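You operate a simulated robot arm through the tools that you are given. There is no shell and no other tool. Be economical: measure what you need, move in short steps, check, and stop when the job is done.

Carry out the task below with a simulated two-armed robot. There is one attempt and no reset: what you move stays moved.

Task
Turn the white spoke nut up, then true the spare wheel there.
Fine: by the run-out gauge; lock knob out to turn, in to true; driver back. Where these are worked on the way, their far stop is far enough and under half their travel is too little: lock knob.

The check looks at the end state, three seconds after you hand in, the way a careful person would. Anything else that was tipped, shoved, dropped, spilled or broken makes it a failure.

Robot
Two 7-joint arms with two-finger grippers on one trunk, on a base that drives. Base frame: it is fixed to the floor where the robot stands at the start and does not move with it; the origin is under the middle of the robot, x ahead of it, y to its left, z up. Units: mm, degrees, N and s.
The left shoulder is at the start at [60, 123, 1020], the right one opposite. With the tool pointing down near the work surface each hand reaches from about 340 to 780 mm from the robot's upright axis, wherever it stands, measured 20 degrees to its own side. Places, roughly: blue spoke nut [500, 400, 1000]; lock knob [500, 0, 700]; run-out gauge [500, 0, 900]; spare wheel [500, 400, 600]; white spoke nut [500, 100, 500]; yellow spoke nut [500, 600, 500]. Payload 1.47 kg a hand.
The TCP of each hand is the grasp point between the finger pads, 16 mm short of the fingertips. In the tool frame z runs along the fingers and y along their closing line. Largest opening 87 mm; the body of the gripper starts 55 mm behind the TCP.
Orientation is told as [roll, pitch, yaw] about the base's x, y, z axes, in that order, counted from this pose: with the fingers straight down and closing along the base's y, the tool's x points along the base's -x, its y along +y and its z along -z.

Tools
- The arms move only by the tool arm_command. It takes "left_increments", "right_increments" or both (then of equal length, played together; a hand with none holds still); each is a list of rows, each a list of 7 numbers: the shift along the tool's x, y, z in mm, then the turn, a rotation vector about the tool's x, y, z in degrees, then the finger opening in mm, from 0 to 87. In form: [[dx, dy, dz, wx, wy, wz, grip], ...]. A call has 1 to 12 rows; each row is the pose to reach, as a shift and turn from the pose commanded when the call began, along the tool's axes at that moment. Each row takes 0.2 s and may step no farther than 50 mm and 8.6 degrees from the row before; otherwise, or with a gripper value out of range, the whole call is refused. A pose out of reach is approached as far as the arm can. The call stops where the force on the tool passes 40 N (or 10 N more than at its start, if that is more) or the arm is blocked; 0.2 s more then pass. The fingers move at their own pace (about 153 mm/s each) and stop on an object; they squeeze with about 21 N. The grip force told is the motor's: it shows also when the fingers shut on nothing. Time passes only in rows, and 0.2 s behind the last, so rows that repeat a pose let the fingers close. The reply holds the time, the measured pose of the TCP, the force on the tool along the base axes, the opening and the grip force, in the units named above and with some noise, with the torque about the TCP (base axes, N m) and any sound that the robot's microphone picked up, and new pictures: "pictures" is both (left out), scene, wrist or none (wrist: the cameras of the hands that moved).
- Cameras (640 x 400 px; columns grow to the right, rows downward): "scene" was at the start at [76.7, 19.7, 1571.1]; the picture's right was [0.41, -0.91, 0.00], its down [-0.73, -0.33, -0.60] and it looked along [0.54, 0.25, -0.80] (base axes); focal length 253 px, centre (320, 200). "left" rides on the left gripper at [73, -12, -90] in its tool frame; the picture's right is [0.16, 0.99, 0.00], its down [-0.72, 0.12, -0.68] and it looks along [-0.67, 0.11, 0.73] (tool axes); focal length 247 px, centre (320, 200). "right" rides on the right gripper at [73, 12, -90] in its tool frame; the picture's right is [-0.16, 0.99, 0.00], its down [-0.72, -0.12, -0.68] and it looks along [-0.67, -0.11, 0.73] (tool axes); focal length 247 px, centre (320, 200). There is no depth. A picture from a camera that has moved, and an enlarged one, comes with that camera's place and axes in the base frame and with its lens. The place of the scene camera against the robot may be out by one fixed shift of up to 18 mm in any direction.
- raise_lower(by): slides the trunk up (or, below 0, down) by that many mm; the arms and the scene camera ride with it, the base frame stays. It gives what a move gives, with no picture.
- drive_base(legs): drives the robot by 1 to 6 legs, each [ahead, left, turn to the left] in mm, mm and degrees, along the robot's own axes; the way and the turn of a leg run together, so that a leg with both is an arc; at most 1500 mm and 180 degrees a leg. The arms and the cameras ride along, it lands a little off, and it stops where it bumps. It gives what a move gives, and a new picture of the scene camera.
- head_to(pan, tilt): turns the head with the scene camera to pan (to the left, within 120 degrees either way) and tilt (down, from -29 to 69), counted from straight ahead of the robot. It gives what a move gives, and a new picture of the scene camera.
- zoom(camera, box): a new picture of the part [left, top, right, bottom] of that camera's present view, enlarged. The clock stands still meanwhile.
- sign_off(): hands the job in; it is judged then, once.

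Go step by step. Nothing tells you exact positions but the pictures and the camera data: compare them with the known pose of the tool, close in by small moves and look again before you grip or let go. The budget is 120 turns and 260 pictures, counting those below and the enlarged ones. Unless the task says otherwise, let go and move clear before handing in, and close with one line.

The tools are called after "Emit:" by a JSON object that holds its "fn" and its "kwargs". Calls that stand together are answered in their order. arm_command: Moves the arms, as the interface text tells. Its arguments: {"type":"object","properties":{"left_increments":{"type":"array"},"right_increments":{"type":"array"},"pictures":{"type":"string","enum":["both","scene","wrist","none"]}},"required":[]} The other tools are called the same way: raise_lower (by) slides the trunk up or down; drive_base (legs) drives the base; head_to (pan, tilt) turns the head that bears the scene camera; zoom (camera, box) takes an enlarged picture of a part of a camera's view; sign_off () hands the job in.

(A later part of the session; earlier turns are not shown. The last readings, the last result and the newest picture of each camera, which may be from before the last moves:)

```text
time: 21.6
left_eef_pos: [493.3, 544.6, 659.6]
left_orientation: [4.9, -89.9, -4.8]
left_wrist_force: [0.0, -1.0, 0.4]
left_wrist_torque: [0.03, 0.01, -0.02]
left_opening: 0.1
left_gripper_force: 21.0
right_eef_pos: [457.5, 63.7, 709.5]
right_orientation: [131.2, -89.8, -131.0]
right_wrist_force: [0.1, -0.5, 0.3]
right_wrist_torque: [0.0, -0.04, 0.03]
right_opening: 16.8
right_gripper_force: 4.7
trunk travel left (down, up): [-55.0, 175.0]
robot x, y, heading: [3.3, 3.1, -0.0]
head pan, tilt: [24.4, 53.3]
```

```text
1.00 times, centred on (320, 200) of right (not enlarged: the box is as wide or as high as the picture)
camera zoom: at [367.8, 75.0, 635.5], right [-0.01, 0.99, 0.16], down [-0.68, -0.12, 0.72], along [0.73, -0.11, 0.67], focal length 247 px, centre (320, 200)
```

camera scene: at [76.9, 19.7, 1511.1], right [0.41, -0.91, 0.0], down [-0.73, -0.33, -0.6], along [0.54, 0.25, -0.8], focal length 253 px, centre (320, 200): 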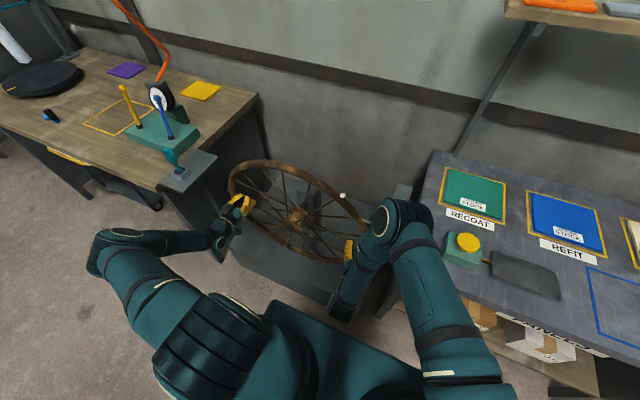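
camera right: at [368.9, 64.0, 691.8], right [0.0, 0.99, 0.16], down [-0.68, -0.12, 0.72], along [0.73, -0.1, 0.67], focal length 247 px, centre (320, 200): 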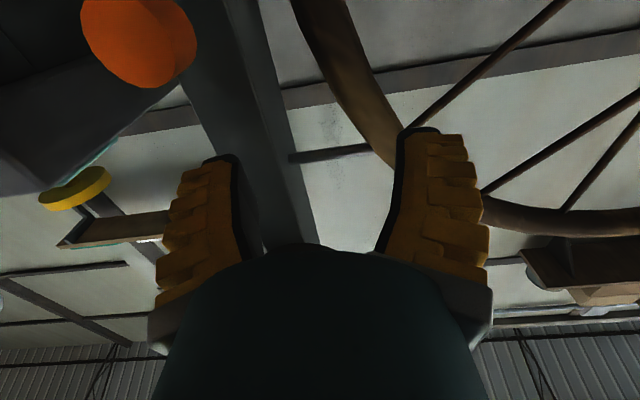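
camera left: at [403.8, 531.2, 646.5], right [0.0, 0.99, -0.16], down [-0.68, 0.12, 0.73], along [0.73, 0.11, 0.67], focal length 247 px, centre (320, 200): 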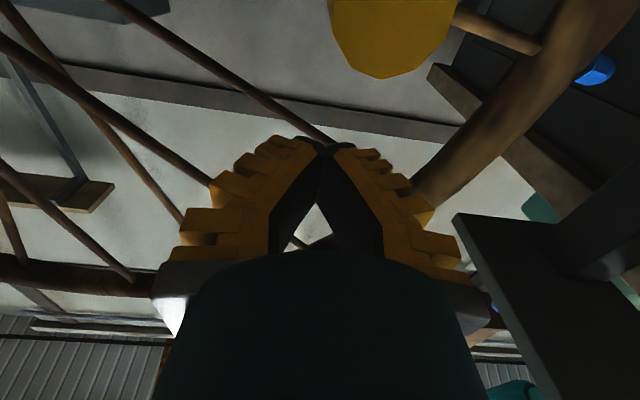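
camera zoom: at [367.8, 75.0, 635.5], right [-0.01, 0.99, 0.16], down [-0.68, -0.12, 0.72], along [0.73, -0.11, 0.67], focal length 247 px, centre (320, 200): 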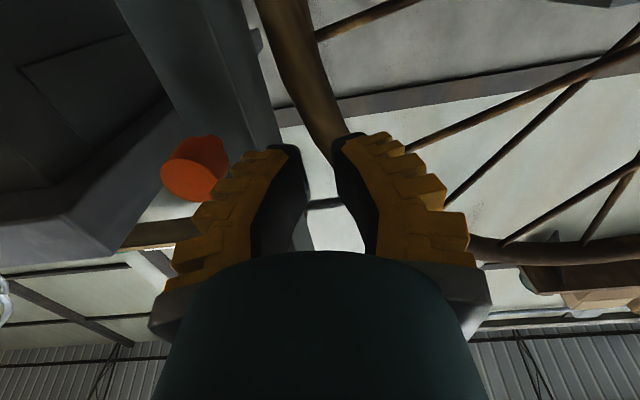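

The handle is near 98°. I lower the remaining 55 mm.

Emit:
{"fn": "raise_lower", "kwargs": {"by": -55}}

Emit:
{"fn": "zoom", "kwargs": {"camera": "left", "box": [0, 0, 640, 400]}}

Emit:
{"fn": "head_to", "kwargs": {"pan": 24.4, "tilt": 50}}

Emit:
{"fn": "zoom", "kwargs": {"camera": "scene", "box": [200, 120, 400, 300]}}

```text
time: 22.5
left_eef_pos: [493.6, 543.3, 604.1]
left_orientation: [6.8, -89.9, -6.7]
left_wrist_force: [0.1, -0.1, 0.4]
left_wrist_torque: [-0.03, -0.04, 0.03]
left_opening: 0.0
left_gripper_force: 20.6
right_eef_pos: [458.7, 63.4, 654.3]
right_orientation: [130.9, -89.8, -130.6]
right_wrist_force: [0.3, -0.7, -0.3]
right_wrist_torque: [0.04, 0.0, 0.0]
right_opening: 17.1
right_gripper_force: 5.1
trunk travel left (down, up): [0.0, 230.0]
robot x, y, heading: [1.5, 0.4, 0.1]
head pan, tilt: [24.4, 53.3]
```

```text
1.00 times, centred on (320, 200) of left (not enlarged: the box is as wide or as high as the picture)
camera zoom: at [403.7, 531.4, 531.6], right [0.0, 0.99, -0.16], down [-0.68, 0.12, 0.73], along [0.73, 0.11, 0.67], focal length 247 px, centre (320, 200)
```

zoom: 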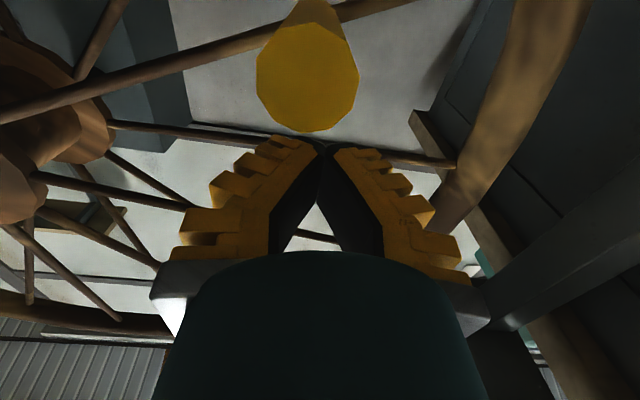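

```text
time: 23.1
left_eef_pos: [492.8, 544.1, 603.8]
left_orientation: [1.2, -89.9, -1.0]
left_wrist_force: [0.0, -0.8, -0.3]
left_wrist_torque: [0.02, -0.02, -0.04]
left_opening: 0.3
left_gripper_force: 21.6
right_eef_pos: [459.6, 63.7, 653.9]
right_orientation: [129.3, -89.9, -128.8]
right_wrist_force: [-1.0, 0.2, -0.2]
right_wrist_torque: [-0.01, 0.05, -0.01]
right_opening: 16.7
right_gripper_force: 5.3
trunk travel left (down, up): [0.0, 230.0]
robot x, y, heading: [0.9, 1.6, -0.0]
head pan, tilt: [24.4, 50.0]
camera scene: at [79.6, 21.3, 1400.4], right [0.41, -0.91, 0.0], down [-0.7, -0.32, -0.64], along [0.58, 0.27, -0.77], focal length 253 px, centre (320, 200)
```

scene: 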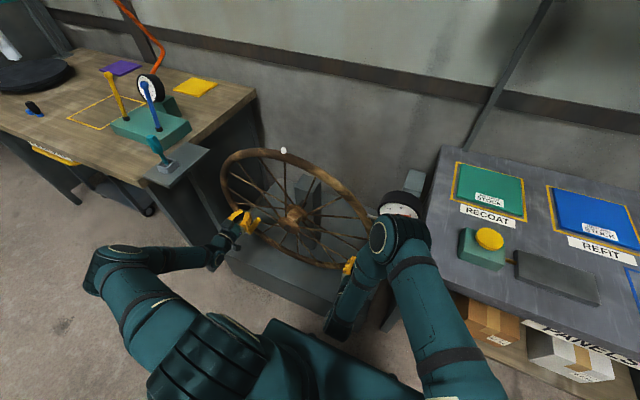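

```text
2.22 times, centred on (300, 210) of scene
camera zoom: at [79.6, 21.3, 1400.4], right [0.41, -0.91, 0.0], down [-0.7, -0.32, -0.64], along [0.58, 0.27, -0.77], focal length 562 px, centre (364, 178)
```

zoom: 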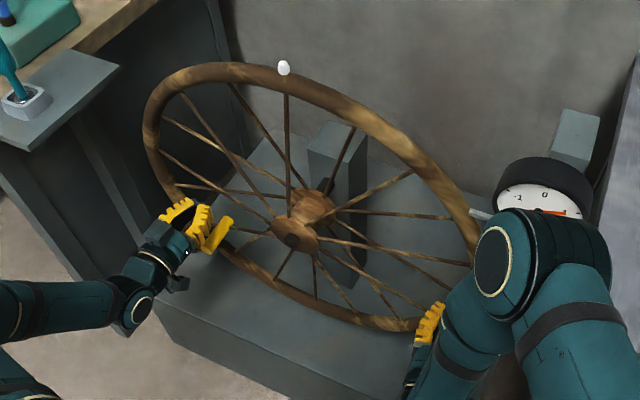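

The white nut is nearly at the top. I lift the left hand off the handle, then raise the trunk back to its start height so I can compare pixel for pixel with where the blue nut stood.

Emit:
{"fn": "arm_command", "kwargs": {"left_increments": [[-20, 0, 0, 0, 0, 0, 0], [-40, 0, -15, 0, 0, 0, 0], [-60, 0, -30, 0, 0, 0, 0], [-80, 0, -45, 0, 0, 0, 0], [-100, 0, -60, 0, 0, 0, 0]], "pictures": "none"}}

Emit:
{"fn": "raise_lower", "kwargs": {"by": 175}}

Emit:
{"fn": "head_to", "kwargs": {"pan": 24.4, "tilt": 53.3}}

Emit:
{"fn": "zoom", "kwargs": {"camera": "scene", "box": [210, 150, 430, 290]}}

```text
time: 24.4
left_eef_pos: [435.8, 545.7, 706.1]
left_orientation: [20.7, -89.9, -20.7]
left_wrist_force: [-0.8, -0.2, -0.1]
left_wrist_torque: [0.03, -0.04, -0.04]
left_opening: 0.3
left_gripper_force: 21.5
right_eef_pos: [458.1, 62.9, 653.0]
right_orientation: [129.5, -89.8, -129.2]
right_wrist_force: [0.1, -0.6, 0.0]
right_wrist_torque: [0.0, 0.01, 0.01]
right_opening: 16.9
right_gripper_force: 5.4
trunk travel left (down, up): [0.0, 230.0]
robot x, y, heading: [1.2, 2.5, -0.2]
head pan, tilt: [24.4, 50.0]
```

```text
time: 26.3
left_eef_pos: [437.0, 544.4, 879.7]
left_orientation: [-2.0, -89.9, 2.0]
left_wrist_force: [0.6, -0.4, 0.3]
left_wrist_torque: [0.02, 0.02, -0.01]
left_opening: 0.0
left_gripper_force: 20.9
right_eef_pos: [459.0, 62.1, 827.9]
right_orientation: [127.5, -89.9, -127.2]
right_wrist_force: [0.2, -0.2, 0.7]
right_wrist_torque: [0.01, 0.01, 0.04]
right_opening: 17.0
right_gripper_force: 5.3
trunk travel left (down, up): [-175.0, 55.0]
robot x, y, heading: [1.8, -1.9, 0.2]
head pan, tilt: [24.4, 50.0]
```

```text
time: 26.9
left_eef_pos: [435.4, 544.7, 880.4]
left_orientation: [1.8, -89.8, -1.6]
left_wrist_force: [0.3, -0.3, -0.5]
left_wrist_torque: [0.01, -0.02, -0.02]
left_opening: 0.0
left_gripper_force: 20.6
right_eef_pos: [458.7, 62.9, 828.2]
right_orientation: [128.8, -89.9, -128.5]
right_wrist_force: [-0.2, 0.1, -0.7]
right_wrist_torque: [0.0, 0.0, -0.01]
right_opening: 17.0
right_gripper_force: 5.5
trunk travel left (down, up): [-175.0, 55.0]
robot x, y, heading: [0.5, 0.2, 0.2]
head pan, tilt: [24.4, 53.3]
camera scene: at [76.7, 20.0, 1571.0], right [0.41, -0.91, 0.0], down [-0.73, -0.33, -0.6], along [0.54, 0.25, -0.8], focal length 253 px, centre (320, 200)
```

scene: 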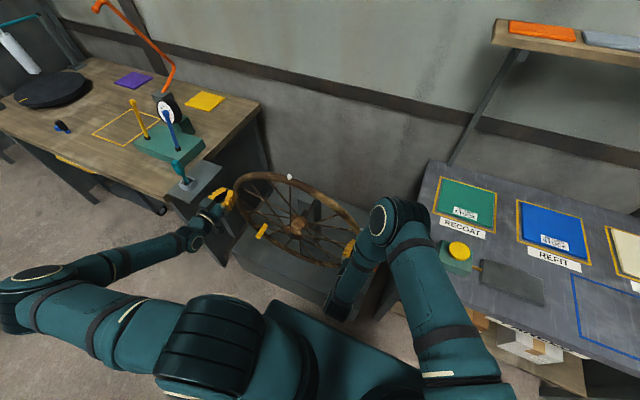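

```text
2.86 times, centred on (320, 220) of scene
camera zoom: at [76.7, 20.0, 1571.0], right [0.41, -0.91, 0.0], down [-0.73, -0.33, -0.6], along [0.54, 0.25, -0.8], focal length 722 px, centre (320, 143)
```

zoom: 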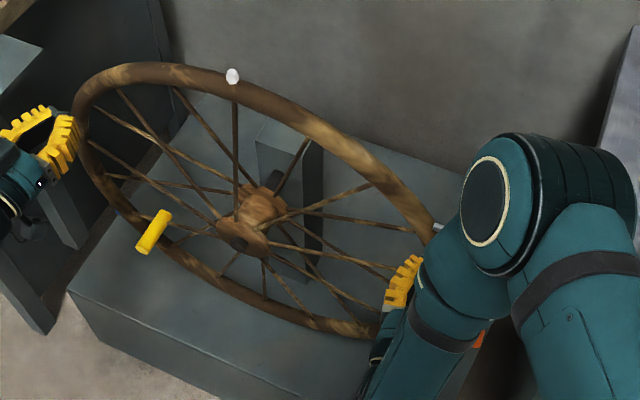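

The white nut now sits exactly where blue did at the top (same pixel). Next I bring the right hand down around the knob to push it in.

Emit:
{"fn": "arm_command", "kwargs": {"right_increments": [[0, -20, 0, 0, 0, 0, 65], [0, -40, 0, 0, 0, 0, 65], [0, -61, 0, 0, 0, 0, 65], [30, -61, 0, 0, 0, 0, 65], [60, -61, 0, 0, 0, 0, 65], [90, -61, 0, 0, 0, 0, 65], [115, -61, 0, 0, 0, 0, 65], [132, -61, 0, 0, 0, 0, 65]]}}

```text
time: 28.8
left_eef_pos: [435.6, 544.7, 880.4]
left_orientation: [2.1, -89.9, -2.0]
left_wrist_force: [-0.4, 0.8, -0.1]
left_wrist_torque: [0.01, 0.0, 0.03]
left_opening: 0.0
left_gripper_force: 21.1
right_eef_pos: [456.5, 2.0, 696.2]
right_orientation: [129.7, -89.8, -129.4]
right_wrist_force: [0.0, 0.6, -0.4]
right_wrist_torque: [-0.01, -0.03, 0.0]
right_opening: 69.3
right_gripper_force: 3.0
right hand out of reach, approached as far as the arm can: row 1, 2, 3, 4, 5
trunk travel left (down, up): [-175.0, 55.0]
robot x, y, heading: [-0.4, -0.8, 0.0]
head pan, tilt: [24.4, 53.3]
camera scene: at [76.7, 20.0, 1571.0], right [0.41, -0.91, 0.0], down [-0.73, -0.33, -0.6], along [0.54, 0.25, -0.8], focal length 253 px, centre (320, 200)
camera right: at [366.4, 14.1, 622.2], right [-0.01, 0.99, 0.16], down [-0.68, -0.12, 0.72], along [0.73, -0.11, 0.67], focal length 247 px, centre (320, 200)
```

scene: 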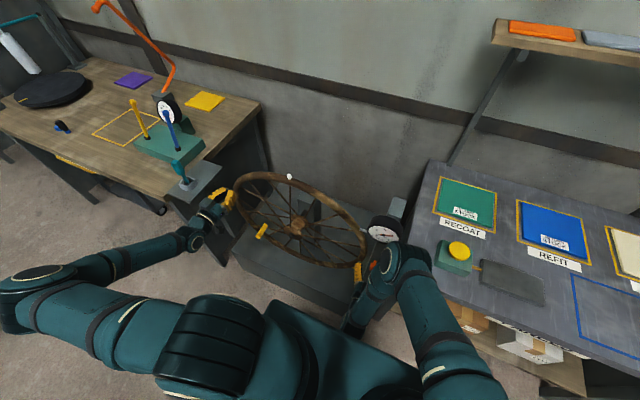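
right: 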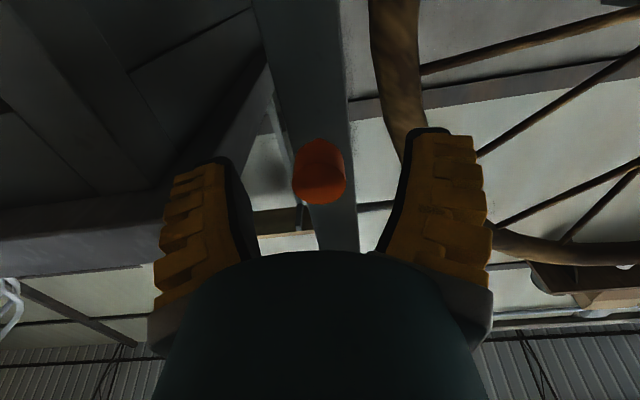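

Knob is between the fingers. I grip it and push it in till it stops.

Emit:
{"fn": "arm_command", "kwargs": {"right_increments": [[0, 0, 6, 0, 0, 0, 65], [0, 0, 6, 0, 0, 0, 10], [0, 0, 6, 0, 0, 0, 10], [0, 0, 6, 0, 0, 0, 10], [0, 0, 14, 0, 0, 0, 10], [0, 0, 21, 0, 0, 0, 10], [0, 0, 28, 0, 0, 0, 10], [0, 0, 34, 0, 0, 0, 10], [0, 0, 38, 0, 0, 0, 10]], "pictures": "wrist"}}

```text
time: 30.8
left_eef_pos: [435.5, 544.4, 881.7]
left_orientation: [43.4, -89.9, -43.5]
left_wrist_force: [-0.2, 0.1, -0.5]
left_wrist_torque: [0.0, 0.0, 0.03]
left_opening: 0.0
left_gripper_force: 20.7
right_eef_pos: [496.0, 2.7, 696.9]
right_orientation: [119.1, -89.9, -118.8]
right_wrist_force: [-18.6, -14.5, 6.2]
right_wrist_torque: [-0.04, 0.06, 0.16]
right_opening: 22.0
right_gripper_force: 17.6
trunk travel left (down, up): [-175.0, 55.0]
robot x, y, heading: [-5.9, 2.7, 0.2]
head pan, tilt: [24.4, 53.3]
camera right: at [405.0, 13.9, 623.6], right [0.0, 0.99, 0.16], down [-0.68, -0.12, 0.72], along [0.73, -0.11, 0.67], focal length 247 px, centre (320, 200)
```

right: 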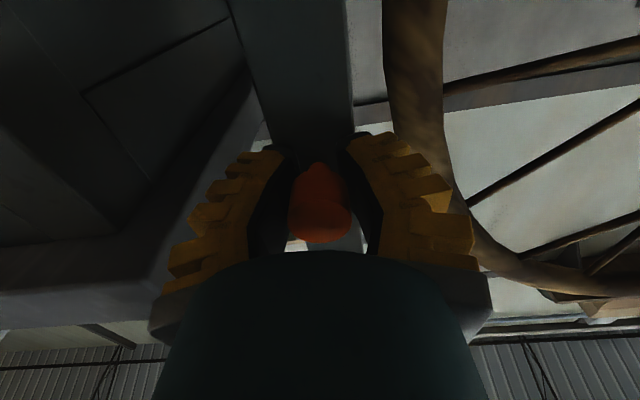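

The knob is back in at its stop (face where it was at the start). I open and back the right hand away, then check the gauge.

Emit:
{"fn": "arm_command", "kwargs": {"right_increments": [[0, 0, 0, 0, 0, 0, 60], [0, 0, 0, 0, 0, 0, 65], [0, 0, -25, 0, 0, 0, 65], [0, 0, -50, 0, 0, 0, 65]]}}

Emit:
{"fn": "zoom", "kwargs": {"camera": "scene", "box": [350, 200, 414, 280]}}

Emit:
{"fn": "zoom", "kwargs": {"camera": "right", "box": [220, 80, 420, 260]}}

```text
time: 31.8
left_eef_pos: [434.8, 544.7, 881.1]
left_orientation: [1.2, -89.8, -1.2]
left_wrist_force: [-0.1, -1.3, 0.5]
left_wrist_torque: [0.01, 0.01, -0.01]
left_opening: 0.0
left_gripper_force: 20.4
right_eef_pos: [447.9, 3.8, 696.7]
right_orientation: [124.8, -89.8, -124.6]
right_wrist_force: [-0.2, 0.0, -0.9]
right_wrist_torque: [-0.05, 0.03, 0.01]
right_opening: 69.2
right_gripper_force: 2.5
trunk travel left (down, up): [-175.0, 55.0]
robot x, y, heading: [0.6, 0.9, 0.2]
head pan, tilt: [24.4, 53.3]
camera scene: at [76.6, 20.1, 1571.0], right [0.41, -0.91, 0.0], down [-0.73, -0.33, -0.6], along [0.54, 0.25, -0.8], focal length 253 px, centre (320, 200)
camera right: at [356.8, 14.5, 623.2], right [-0.01, 0.99, 0.16], down [-0.68, -0.12, 0.72], along [0.73, -0.11, 0.67], focal length 247 px, centre (320, 200)
```

scene: 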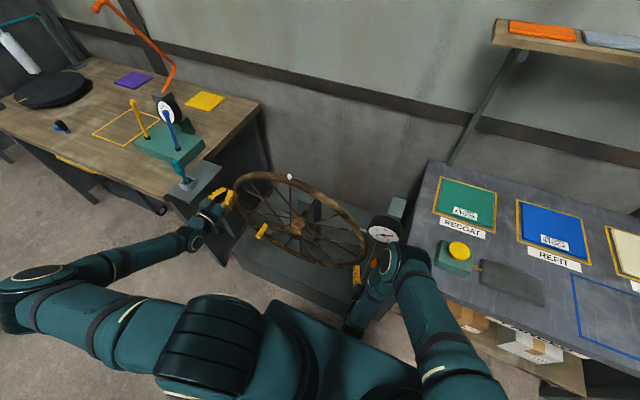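
right: 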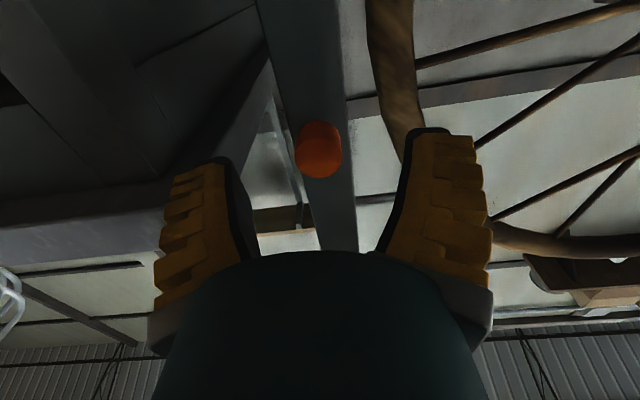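

```text
5.00 times, centred on (382, 240) of scene
camera zoom: at [76.6, 20.1, 1571.0], right [0.41, -0.91, 0.0], down [-0.73, -0.33, -0.6], along [0.54, 0.25, -0.8], focal length 1263 px, centre (10, 0)
```

zoom: 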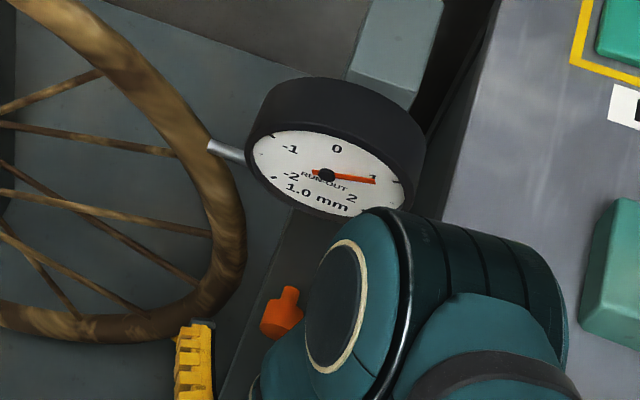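

```text
2.22 times, centred on (320, 170) of right
camera zoom: at [356.8, 14.5, 623.2], right [-0.01, 0.99, 0.16], down [-0.68, -0.12, 0.72], along [0.73, -0.11, 0.67], focal length 549 px, centre (320, 267)
```

zoom: 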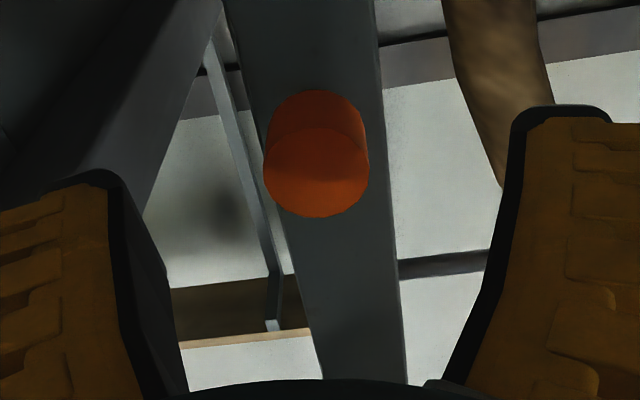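

Knob is in, and the gauge reads 1.0 mm at the white nut. I return the right hand up to its home pose, along the way it came.

Emit:
{"fn": "arm_command", "kwargs": {"right_increments": [[-30, 0, -20, 0, 7.5, 0, 65], [-70, 0, -40, 0, 15, 0, 65], [-117, 0, -62, 0, 22.5, 0, 65], [-164, 0, -62, 0, 30, 0, 65], [-211, 0, -62, 0, 37.5, 0, 65], [-258, 0, -62, 0, 45, 0, 65], [-305, 0, -62, 0, 52.5, 0, 65], [-352, 0, -62, 0, 60, 0, 65], [-399, 0, -62, 0, 67.5, 0, 65], [-446, 0, -62, 0, 75, 0, 65], [-493, 0, -62, 0, 82.5, 0, 65], [-540, 0, -60, 0, 90, 0, 65]]}}

```text
refused: row 3 steps farther than a row can; nothing moved
```

Emit:
{"fn": "arm_command", "kwargs": {"right_increments": [[-30, 0, -20, 0, 7.5, 0, 65], [-70, 0, -42, 0, 15, 0, 65], [-114, 0, -62, 0, 22.5, 0, 65], [-161, 0, -62, 0, 30, 0, 65], [-208, 0, -62, 0, 37.5, 0, 65], [-255, 0, -62, 0, 45, 0, 65], [-302, 0, -62, 0, 52.5, 0, 65], [-349, 0, -62, 0, 60, 0, 65], [-396, 0, -62, 0, 67.5, 0, 65], [-443, 0, -62, 0, 75, 0, 65], [-490, 0, -62, 0, 82.5, 0, 65], [-537, 0, -60, 0, 90, 0, 65]]}}

```text
time: 34.4
left_eef_pos: [436.3, 545.9, 879.0]
left_orientation: [0.3, -89.8, -0.3]
left_wrist_force: [0.3, -0.4, 0.1]
left_wrist_torque: [-0.04, -0.01, 0.02]
left_opening: 0.2
left_gripper_force: 21.2
right_eef_pos: [385.6, 0.7, 1231.3]
right_orientation: [0.2, -0.1, 0.2]
right_wrist_force: [0.4, 0.7, -0.3]
right_wrist_torque: [0.02, 0.01, -0.01]
right_opening: 69.0
right_gripper_force: 3.1
trunk travel left (down, up): [-175.0, 55.0]
robot x, y, heading: [-3.2, -2.9, 0.0]
head pan, tilt: [24.4, 53.3]
camera scene: at [76.8, 20.2, 1571.0], right [0.41, -0.91, 0.0], down [-0.73, -0.33, -0.6], along [0.54, 0.25, -0.8], focal length 253 px, centre (320, 200)
camera right: at [311.3, 11.9, 1319.3], right [0.15, 0.99, 0.0], down [0.72, -0.11, 0.68], along [0.67, -0.1, -0.73], focal length 247 px, centre (320, 200)
```

scene: 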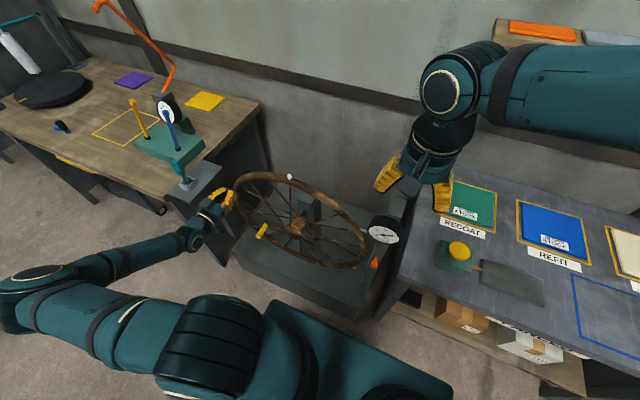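
right: 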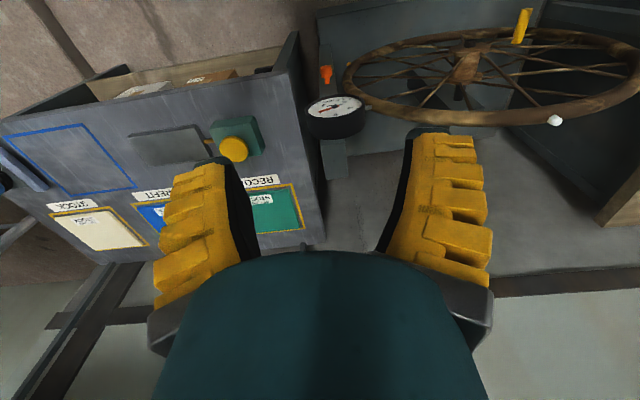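

Right hand is home. Now I bring the left hand up, turning the fingers down again.

Emit:
{"fn": "arm_command", "kwargs": {"left_increments": [[-25, -6, -10, 0, 7.5, 0, 40], [-50, -12, -20, 0, 15, 0, 60], [-80, -18, -30, 0, 22.5, 0, 60], [-110, -24, -40, 0, 30, 0, 60], [-140, -30, -50, 0, 37.5, 0, 60], [-170, -36, -60, 0, 45, 0, 60], [-200, -42, -66, 0, 52.5, 0, 60], [-230, -48, -72, 0, 60, 0, 60], [-260, -54, -78, 0, 67.5, 0, 60], [-290, -60, -82, 0, 75, 0, 60], [-320, -66, -86, 0, 82.5, 0, 60], [-340, -75, -86, 0, 90, 0, 60]]}}

```text
time: 37.0
left_eef_pos: [352.9, 469.0, 1221.1]
left_orientation: [0.1, 0.3, 0.0]
left_wrist_force: [-0.4, -0.9, 0.5]
left_wrist_torque: [0.01, 0.0, -0.01]
left_opening: 64.9
left_gripper_force: 3.2
right_eef_pos: [386.5, -0.0, 1230.1]
right_orientation: [0.2, -0.1, 0.3]
right_wrist_force: [-0.1, 0.2, 0.6]
right_wrist_torque: [-0.01, 0.01, -0.01]
right_opening: 69.2
right_gripper_force: 2.5
trunk travel left (down, up): [-175.0, 55.0]
robot x, y, heading: [-0.2, -0.5, -0.0]
head pan, tilt: [24.4, 53.3]
camera scene: at [77.9, 19.4, 1570.9], right [0.41, -0.91, 0.0], down [-0.73, -0.33, -0.6], along [0.54, 0.25, -0.8], focal length 253 px, centre (320, 200)
camera left: at [280.3, 456.7, 1310.4], right [-0.16, 0.99, 0.0], down [0.73, 0.12, 0.68], along [0.67, 0.11, -0.74], focal length 247 px, centre (320, 200)
```

scene: 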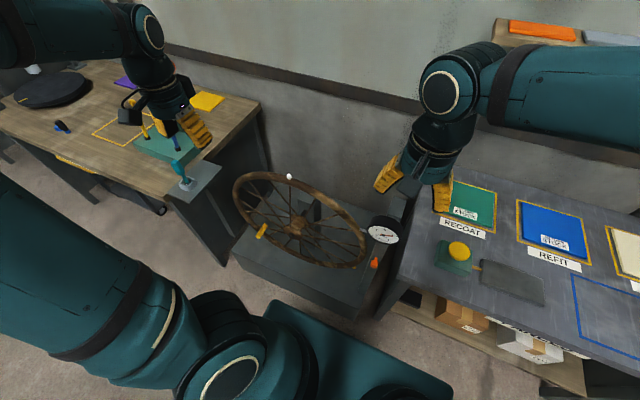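
left: 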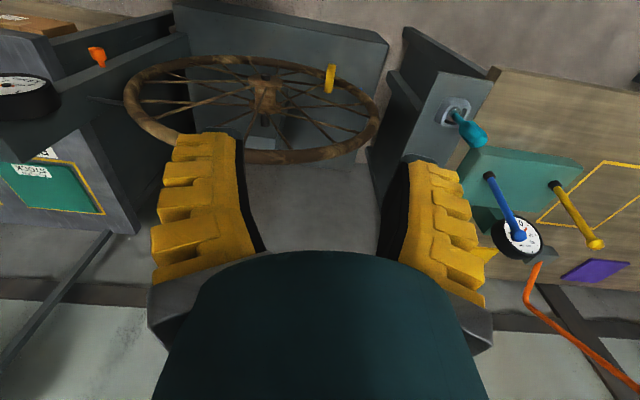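

Everything's clear. To reach the driver (about y 775) I drive left 260 mm and slightly back.

Emit:
{"fn": "drive_base", "kwargs": {"legs": [[-40, 0, 0], [0, 260, 0]]}}

Emit:
{"fn": "zoom", "kwargs": {"camera": "left", "box": [0, 0, 640, 400]}}

```text
time: 40.3
left_eef_pos: [309.0, 731.8, 1221.3]
left_orientation: [0.0, 0.1, 0.3]
left_wrist_force: [0.5, 0.2, -0.5]
left_wrist_torque: [-0.04, -0.02, -0.03]
left_opening: 64.2
left_gripper_force: 2.7
right_eef_pos: [344.7, 262.2, 1230.6]
right_orientation: [0.2, -0.1, 0.5]
right_wrist_force: [0.2, 0.4, 0.0]
right_wrist_torque: [0.01, -0.01, -0.01]
right_opening: 69.1
right_gripper_force: 3.0
trunk travel left (down, up): [-175.0, 55.0]
robot x, y, heading: [-37.8, 263.3, 0.3]
head pan, tilt: [24.4, 53.3]
camera scene: at [35.4, 281.4, 1571.0], right [0.42, -0.91, 0.0], down [-0.73, -0.33, -0.6], along [0.54, 0.25, -0.8], focal length 253 px, centre (320, 200)
```

scene: 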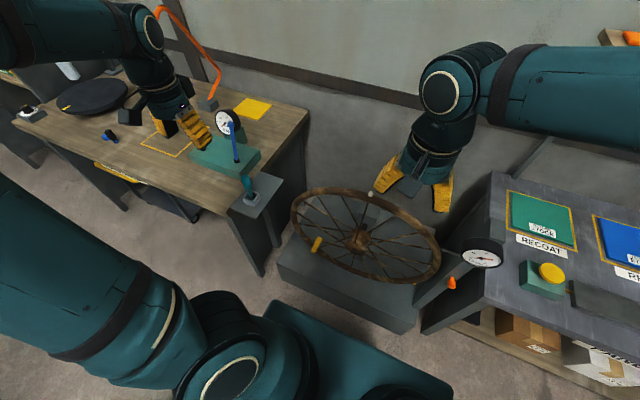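

```text
1.00 times, centred on (320, 200) of left (not enlarged: the box is as wide or as high as the picture)
camera zoom: at [236.2, 719.6, 1309.9], right [-0.16, 0.99, 0.0], down [0.72, 0.12, 0.68], along [0.67, 0.11, -0.73], focal length 247 px, centre (320, 200)
```

zoom: 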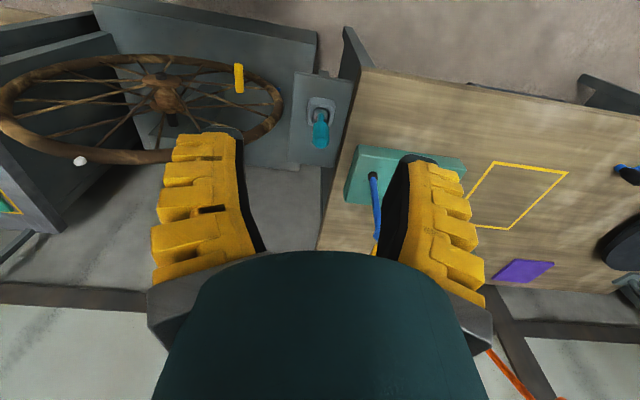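

The base moved well and the driver is now straight ahead of the left hand. I zoom in to locate it.

Emit:
{"fn": "zoom", "kwargs": {"camera": "left", "box": [285, 65, 365, 165]}}

Emit:
{"fn": "zoom", "kwargs": {"camera": "scene", "box": [215, 150, 305, 230]}}

```text
4.00 times, centred on (325, 115) of left
camera zoom: at [236.2, 719.6, 1309.9], right [-0.16, 0.99, 0.0], down [0.72, 0.12, 0.68], along [0.67, 0.11, -0.73], focal length 988 px, centre (300, 540)
```

zoom: 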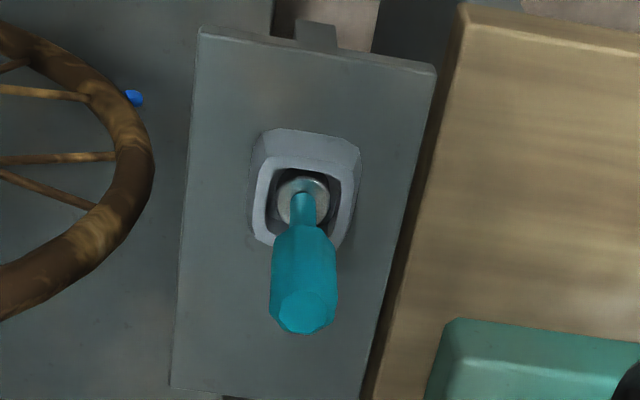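

```text
5.00 times, centred on (260, 190) of scene
camera zoom: at [35.4, 281.4, 1571.0], right [0.42, -0.91, 0.0], down [-0.73, -0.33, -0.6], along [0.54, 0.25, -0.8], focal length 1263 px, centre (620, 250)
```

zoom: 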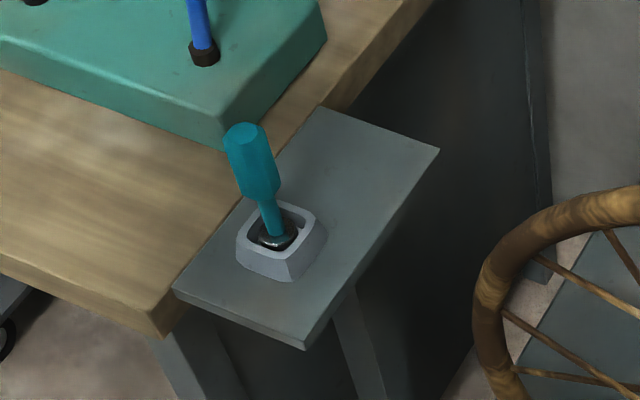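

The driver's top sits at about [454,757,925], handle about 70 mm long. I move the left hand above it and look again.

Emit:
{"fn": "arm_command", "kwargs": {"left_increments": [[-25, 4, 30, 0, 0, 0, 65], [-50, 8, 60, 0, 0, 0, 65], [-75, 13, 90, 0, 0, 0, 65], [-100, 17, 120, 0, 0, 0, 65], [-125, 21, 150, 0, 0, 0, 65], [-145, 25, 180, 0, 0, 0, 65]]}}

Emit:
{"fn": "zoom", "kwargs": {"camera": "scene", "box": [160, 100, 320, 230]}}

```text
time: 41.7
left_eef_pos: [453.4, 760.6, 1038.1]
left_orientation: [0.0, 0.2, 0.4]
left_wrist_force: [0.1, -0.3, 0.1]
left_wrist_torque: [-0.03, -0.01, 0.0]
left_opening: 69.2
left_gripper_force: 3.1
right_eef_pos: [345.1, 263.1, 1228.6]
right_orientation: [0.1, 0.0, 0.5]
right_wrist_force: [0.9, -0.6, 0.5]
right_wrist_torque: [0.0, 0.05, 0.0]
right_opening: 69.0
right_gripper_force: 2.6
trunk travel left (down, up): [-175.0, 55.0]
robot x, y, heading: [-43.9, 259.9, 0.1]
head pan, tilt: [24.4, 53.3]
camera scene: at [36.6, 281.7, 1570.9], right [0.42, -0.91, 0.0], down [-0.73, -0.34, -0.6], along [0.54, 0.25, -0.8], focal length 253 px, centre (320, 200)
camera left: at [381.0, 747.7, 1128.8], right [-0.16, 0.99, 0.0], down [0.72, 0.12, 0.68], along [0.67, 0.11, -0.73], focal length 247 px, centre (320, 200)
```

scene: 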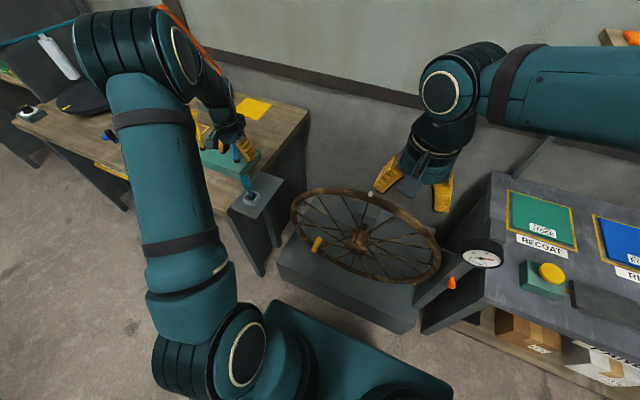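
left: 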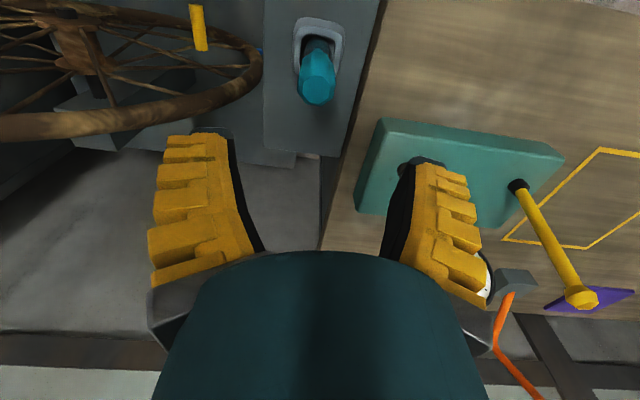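

```text
3.08 times, centred on (240, 165) of scene
camera zoom: at [36.6, 281.7, 1570.9], right [0.42, -0.91, 0.0], down [-0.73, -0.34, -0.6], along [0.54, 0.25, -0.8], focal length 777 px, centre (566, 308)
```

zoom: 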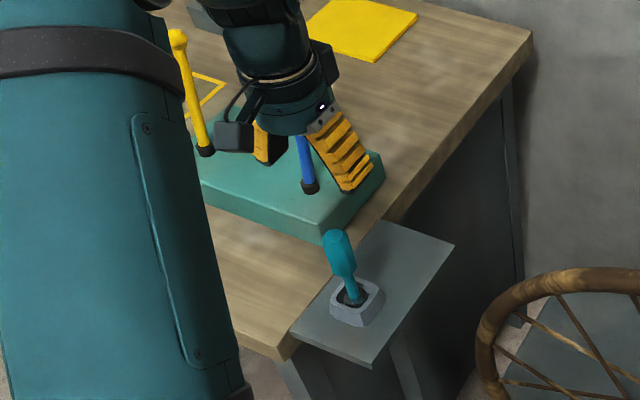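

I zoom to refine before descending.

Emit:
{"fn": "zoom", "kwargs": {"camera": "left", "box": [270, 0, 370, 120]}}

```text
3.33 times, centred on (320, 60) of left
camera zoom: at [381.0, 747.7, 1128.8], right [-0.16, 0.99, 0.0], down [0.72, 0.12, 0.68], along [0.67, 0.11, -0.73], focal length 823 px, centre (320, 667)
```

zoom: 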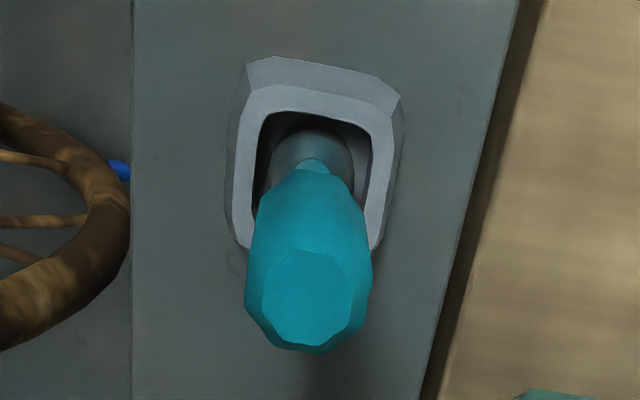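

Driver axis is about x 442, y 756, top near z 940. I descend partway and recheck.

Emit:
{"fn": "arm_command", "kwargs": {"left_increments": [[5, -2, 30, 0, 0, 0, 70], [11, -4, 60, 0, 0, 0, 70]], "pictures": "both"}}

Emit:
{"fn": "zoom", "kwargs": {"camera": "scene", "box": [200, 130, 280, 210]}}

```text
time: 42.3
left_eef_pos: [442.1, 754.7, 979.4]
left_orientation: [0.1, 0.2, 0.2]
left_wrist_force: [0.6, 0.2, 0.1]
left_wrist_torque: [-0.01, -0.01, 0.04]
left_opening: 73.3
left_gripper_force: 2.1
right_eef_pos: [343.5, 263.2, 1229.6]
right_orientation: [0.1, -0.1, 0.6]
right_wrist_force: [0.0, 0.5, 0.4]
right_wrist_torque: [0.01, -0.01, 0.03]
right_opening: 68.9
right_gripper_force: 3.2
trunk travel left (down, up): [-175.0, 55.0]
robot x, y, heading: [-41.2, 256.7, 0.5]
head pan, tilt: [24.4, 53.3]
camera scene: at [35.4, 281.1, 1571.0], right [0.42, -0.91, 0.0], down [-0.73, -0.33, -0.6], along [0.54, 0.25, -0.8], focal length 253 px, centre (320, 200)
camera left: at [368.5, 742.3, 1067.6], right [-0.16, 0.99, 0.0], down [0.72, 0.12, 0.68], along [0.67, 0.11, -0.73], focal length 247 px, centre (320, 200)
```

scene: 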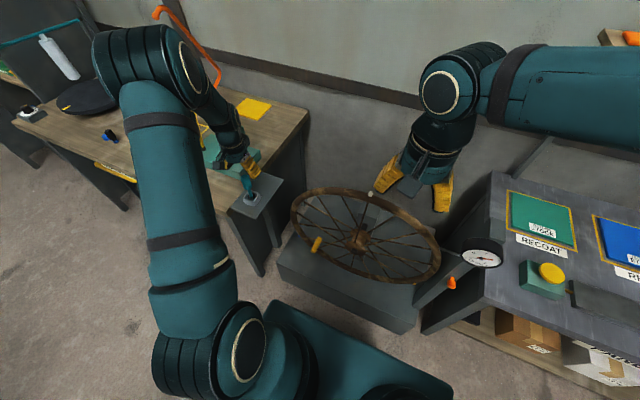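
left: 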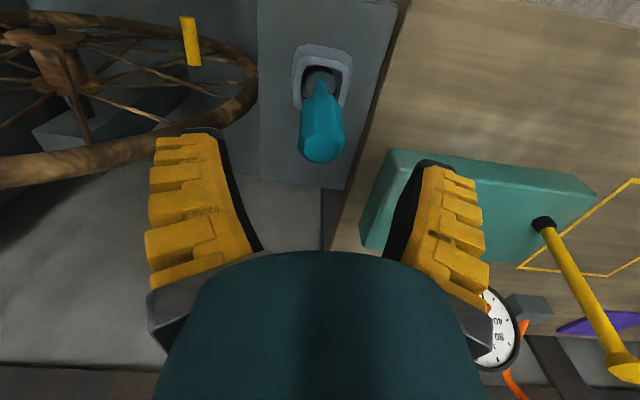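

```text
5.00 times, centred on (240, 170) of scene
camera zoom: at [35.4, 281.1, 1571.0], right [0.42, -0.91, 0.0], down [-0.73, -0.33, -0.6], along [0.54, 0.25, -0.8], focal length 1263 px, centre (720, 350)
```

zoom: 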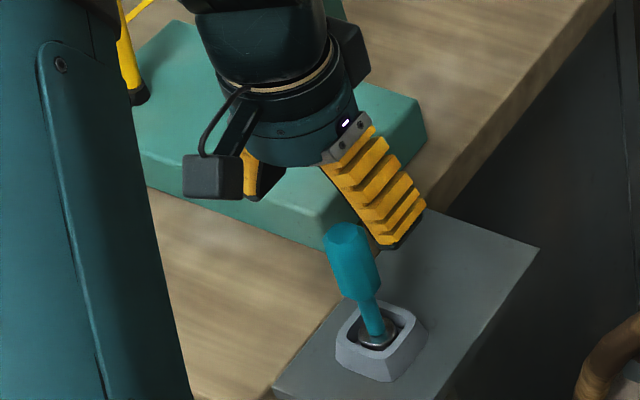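

Top at about [446,756,936]. I descend around the handle and grip.

Emit:
{"fn": "arm_command", "kwargs": {"left_increments": [[-4, 1, 30, 0, 0, 0, 70], [-4, 1, 66, 0, 0, 0, 70], [-4, 1, 66, 0, 0, 0, 15], [-4, 1, 66, 0, 0, 0, 15], [-4, 1, 66, 0, 0, 0, 15]]}}

Emit:
{"fn": "zoom", "kwargs": {"camera": "scene", "box": [200, 130, 280, 210]}}

```text
time: 43.5
left_eef_pos: [444.3, 753.7, 913.2]
left_orientation: [0.0, 0.1, 0.3]
left_wrist_force: [-0.7, 0.0, 2.1]
left_wrist_torque: [0.0, 0.03, -0.01]
left_opening: 22.6
left_gripper_force: 21.5
right_eef_pos: [344.3, 260.9, 1229.0]
right_orientation: [0.2, 0.0, 0.5]
right_wrist_force: [-0.1, 0.4, -0.4]
right_wrist_torque: [-0.01, 0.02, -0.02]
right_opening: 69.1
right_gripper_force: 3.2
trunk travel left (down, up): [-175.0, 55.0]
robot x, y, heading: [-40.4, 264.7, 0.2]
head pan, tilt: [24.4, 53.3]
camera scene: at [35.3, 281.0, 1571.0], right [0.42, -0.91, 0.0], down [-0.73, -0.33, -0.6], along [0.54, 0.25, -0.8], focal length 253 px, centre (320, 200)
camera left: at [371.4, 742.2, 1003.0], right [-0.16, 0.99, 0.0], down [0.72, 0.12, 0.68], along [0.67, 0.11, -0.73], focal length 247 px, centre (320, 200)
```

scene: 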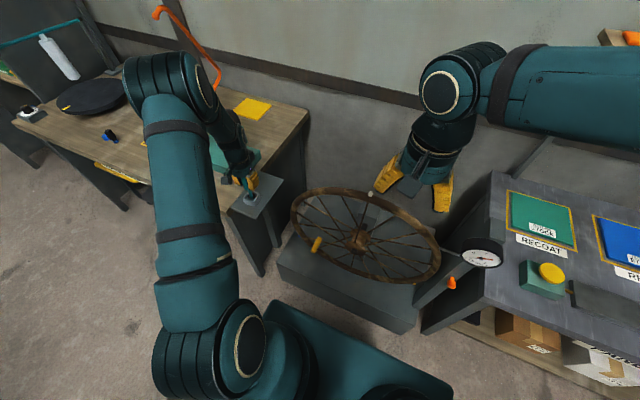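
left: 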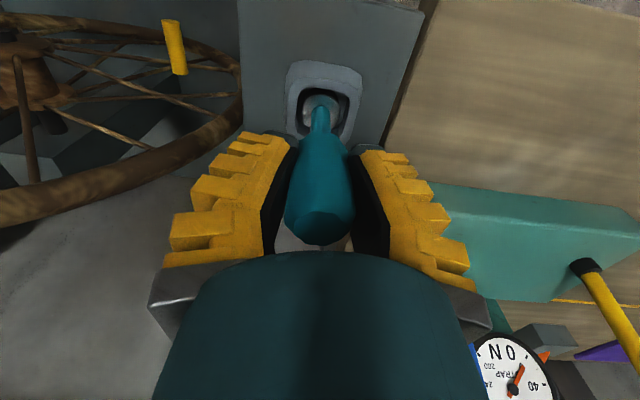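

```text
5.00 times, centred on (240, 170) of scene
camera zoom: at [35.3, 281.0, 1571.0], right [0.42, -0.91, 0.0], down [-0.73, -0.33, -0.6], along [0.54, 0.25, -0.8], focal length 1263 px, centre (720, 350)
```

zoom: 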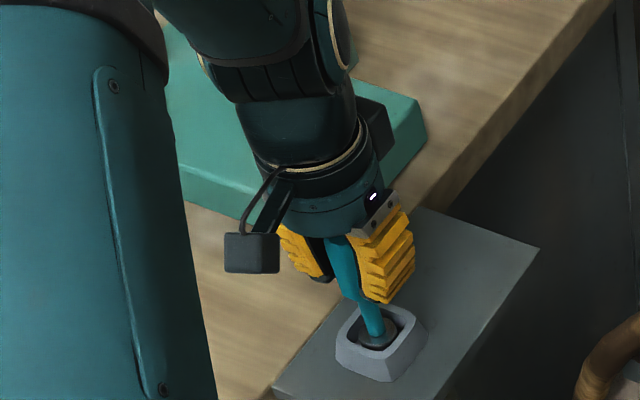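

Gripped (22.6 mm). I lift it straight up.

Emit:
{"fn": "arm_command", "kwargs": {"left_increments": [[0, 0, -20, 0, 0, 0, 15], [0, 0, -50, 0, 0, 0, 15], [0, 0, -90, 0, 0, 0, 15], [0, 0, -130, 0, 0, 0, 15], [0, 0, -180, 0, 0, 0, 15], [0, 0, -220, 0, 0, 0, 15]]}}

Emit:
{"fn": "zoom", "kwargs": {"camera": "scene", "box": [180, 80, 290, 220]}}

Emit:
{"fn": "zoom", "kwargs": {"camera": "left", "box": [230, 60, 410, 270]}}

```text
time: 44.9
left_eef_pos: [446.9, 751.3, 1137.0]
left_orientation: [0.1, 0.2, 0.3]
left_wrist_force: [0.5, -0.1, -0.8]
left_wrist_torque: [0.03, -0.01, 0.01]
left_opening: 20.6
left_gripper_force: 20.9
right_eef_pos: [344.5, 262.6, 1230.1]
right_orientation: [0.2, -0.1, 0.5]
right_wrist_force: [-0.2, -0.3, 0.3]
right_wrist_torque: [-0.01, 0.01, 0.02]
right_opening: 69.2
right_gripper_force: 2.8
trunk travel left (down, up): [-175.0, 55.0]
robot x, y, heading: [-38.9, 257.0, 0.2]
head pan, tilt: [24.4, 53.3]
camera scene: at [35.2, 281.0, 1571.0], right [0.42, -0.91, 0.0], down [-0.73, -0.33, -0.6], along [0.54, 0.25, -0.8], focal length 253 px, centre (320, 200)
camera left: at [374.1, 739.1, 1226.5], right [-0.16, 0.99, 0.0], down [0.73, 0.12, 0.68], along [0.67, 0.11, -0.73], focal length 247 px, centre (320, 200)
```

scene: 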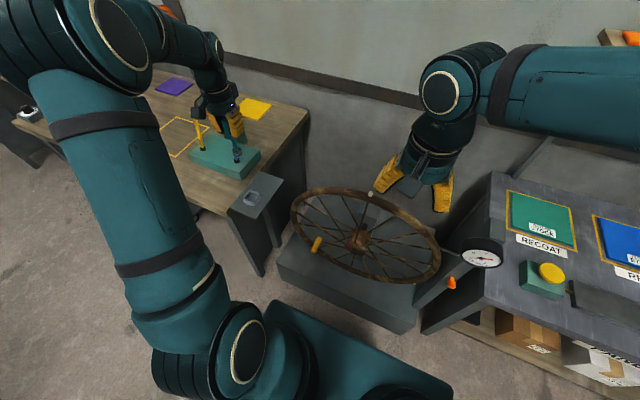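
left: 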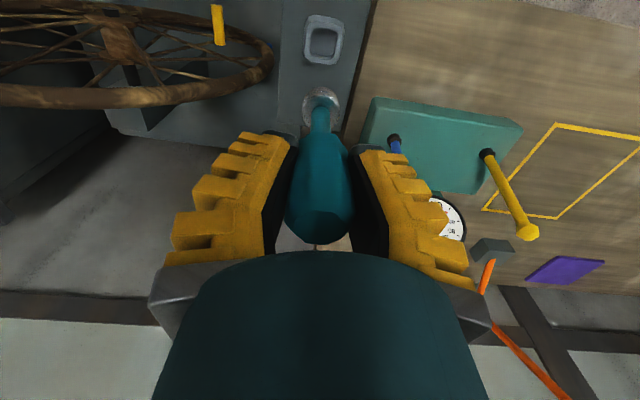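

```text
2.86 times, centred on (235, 150) of scene
camera zoom: at [35.2, 281.0, 1571.0], right [0.42, -0.91, 0.0], down [-0.73, -0.33, -0.6], along [0.54, 0.25, -0.8], focal length 722 px, centre (563, 343)
```

zoom: 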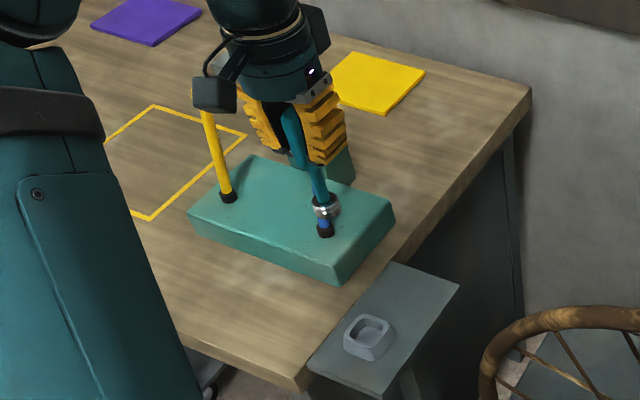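

```text
1.90 times, centred on (320, 165) of left
camera zoom: at [374.1, 739.1, 1226.5], right [-0.16, 0.99, 0.0], down [0.73, 0.12, 0.68], along [0.67, 0.11, -0.73], focal length 470 px, centre (320, 267)
```

zoom: 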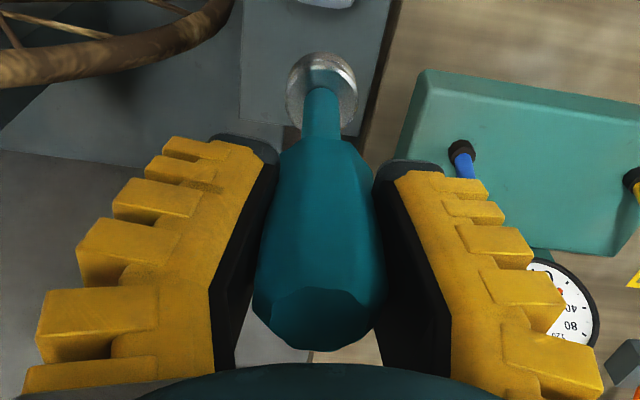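

The driver is out, its socket end roughly 95–100 mm below the TCP. I carry it over above the white nut and shift the right hand a bit to the right to make room.

Emit:
{"fn": "arm_command", "kwargs": {"left_increments": [[0, -40, -10, 0, 0, 0, 15], [-5, -84, -20, 0, 0, 0, 15], [-10, -128, -20, 0, 0, 0, 15], [-20, -172, -20, 0, 0, 0, 15], [-30, -216, -20, 0, 0, 0, 15], [-40, -260, -20, 0, 0, 0, 15], [-50, -304, -20, 0, 0, 0, 15], [-60, -348, -20, 0, 0, 0, 15], [-65, -390, -20, 0, 0, 0, 15]], "right_increments": [[0, -15, 0, 0, 0, 0, 65], [0, -30, 0, 0, 0, 0, 65], [0, -45, 0, 0, 0, 0, 65], [0, -60, 0, 0, 0, 0, 65], [0, -75, 0, 0, 0, 0, 65], [0, -90, 0, 0, 0, 0, 65], [0, -105, 0, 0, 0, 0, 65], [0, -120, 0, 0, 0, 0, 65], [0, -130, 0, 0, 0, 0, 65]]}}

Emit:
{"fn": "zoom", "kwargs": {"camera": "left", "box": [230, 30, 410, 240]}}

```text
time: 46.9
left_eef_pos: [509.5, 362.2, 1156.7]
left_orientation: [0.0, 0.1, 0.3]
left_wrist_force: [0.4, -0.5, -0.7]
left_wrist_torque: [-0.01, -0.01, -0.02]
left_opening: 19.3
left_gripper_force: 21.2
right_eef_pos: [345.8, 130.1, 1228.9]
right_orientation: [0.2, -0.1, 0.6]
right_wrist_force: [0.3, -0.2, 0.3]
right_wrist_torque: [0.01, 0.05, 0.02]
right_opening: 69.1
right_gripper_force: 2.7
trunk travel left (down, up): [-175.0, 55.0]
robot x, y, heading: [-42.1, 266.3, 0.2]
head pan, tilt: [24.4, 53.3]
camera scene: at [35.5, 279.8, 1571.0], right [0.42, -0.91, 0.0], down [-0.73, -0.33, -0.6], along [0.54, 0.25, -0.8], focal length 253 px, centre (320, 200)
camera right: at [270.2, 142.1, 1317.9], right [0.15, 0.99, 0.0], down [0.72, -0.11, 0.68], along [0.67, -0.1, -0.73], focal length 247 px, centre (320, 200)
camera left: at [437.1, 349.9, 1246.2], right [-0.16, 0.99, 0.0], down [0.72, 0.12, 0.68], along [0.67, 0.11, -0.73], focal length 247 px, centre (320, 200)
```

scene: 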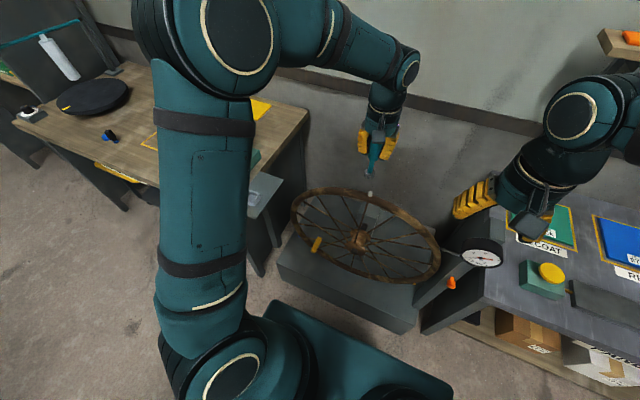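
right: 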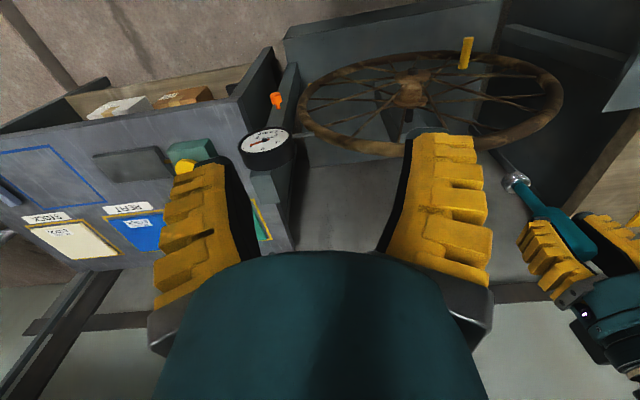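
left: 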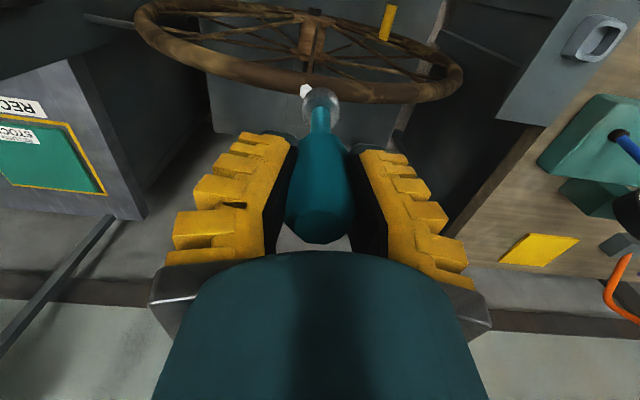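

```text
1.90 times, centred on (320, 135) of left
camera zoom: at [437.1, 349.9, 1246.2], right [-0.16, 0.99, 0.0], down [0.72, 0.12, 0.68], along [0.67, 0.11, -0.73], focal length 470 px, centre (320, 324)
```

zoom: 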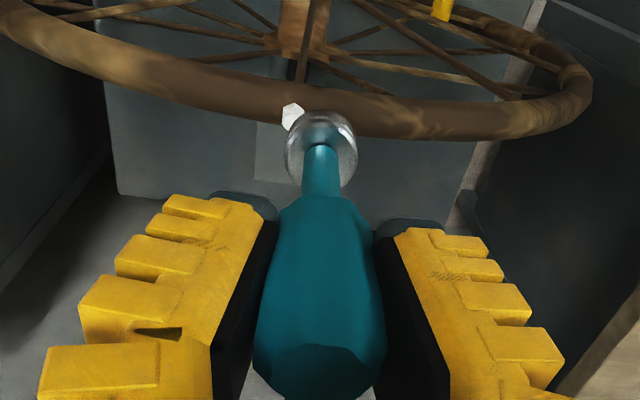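

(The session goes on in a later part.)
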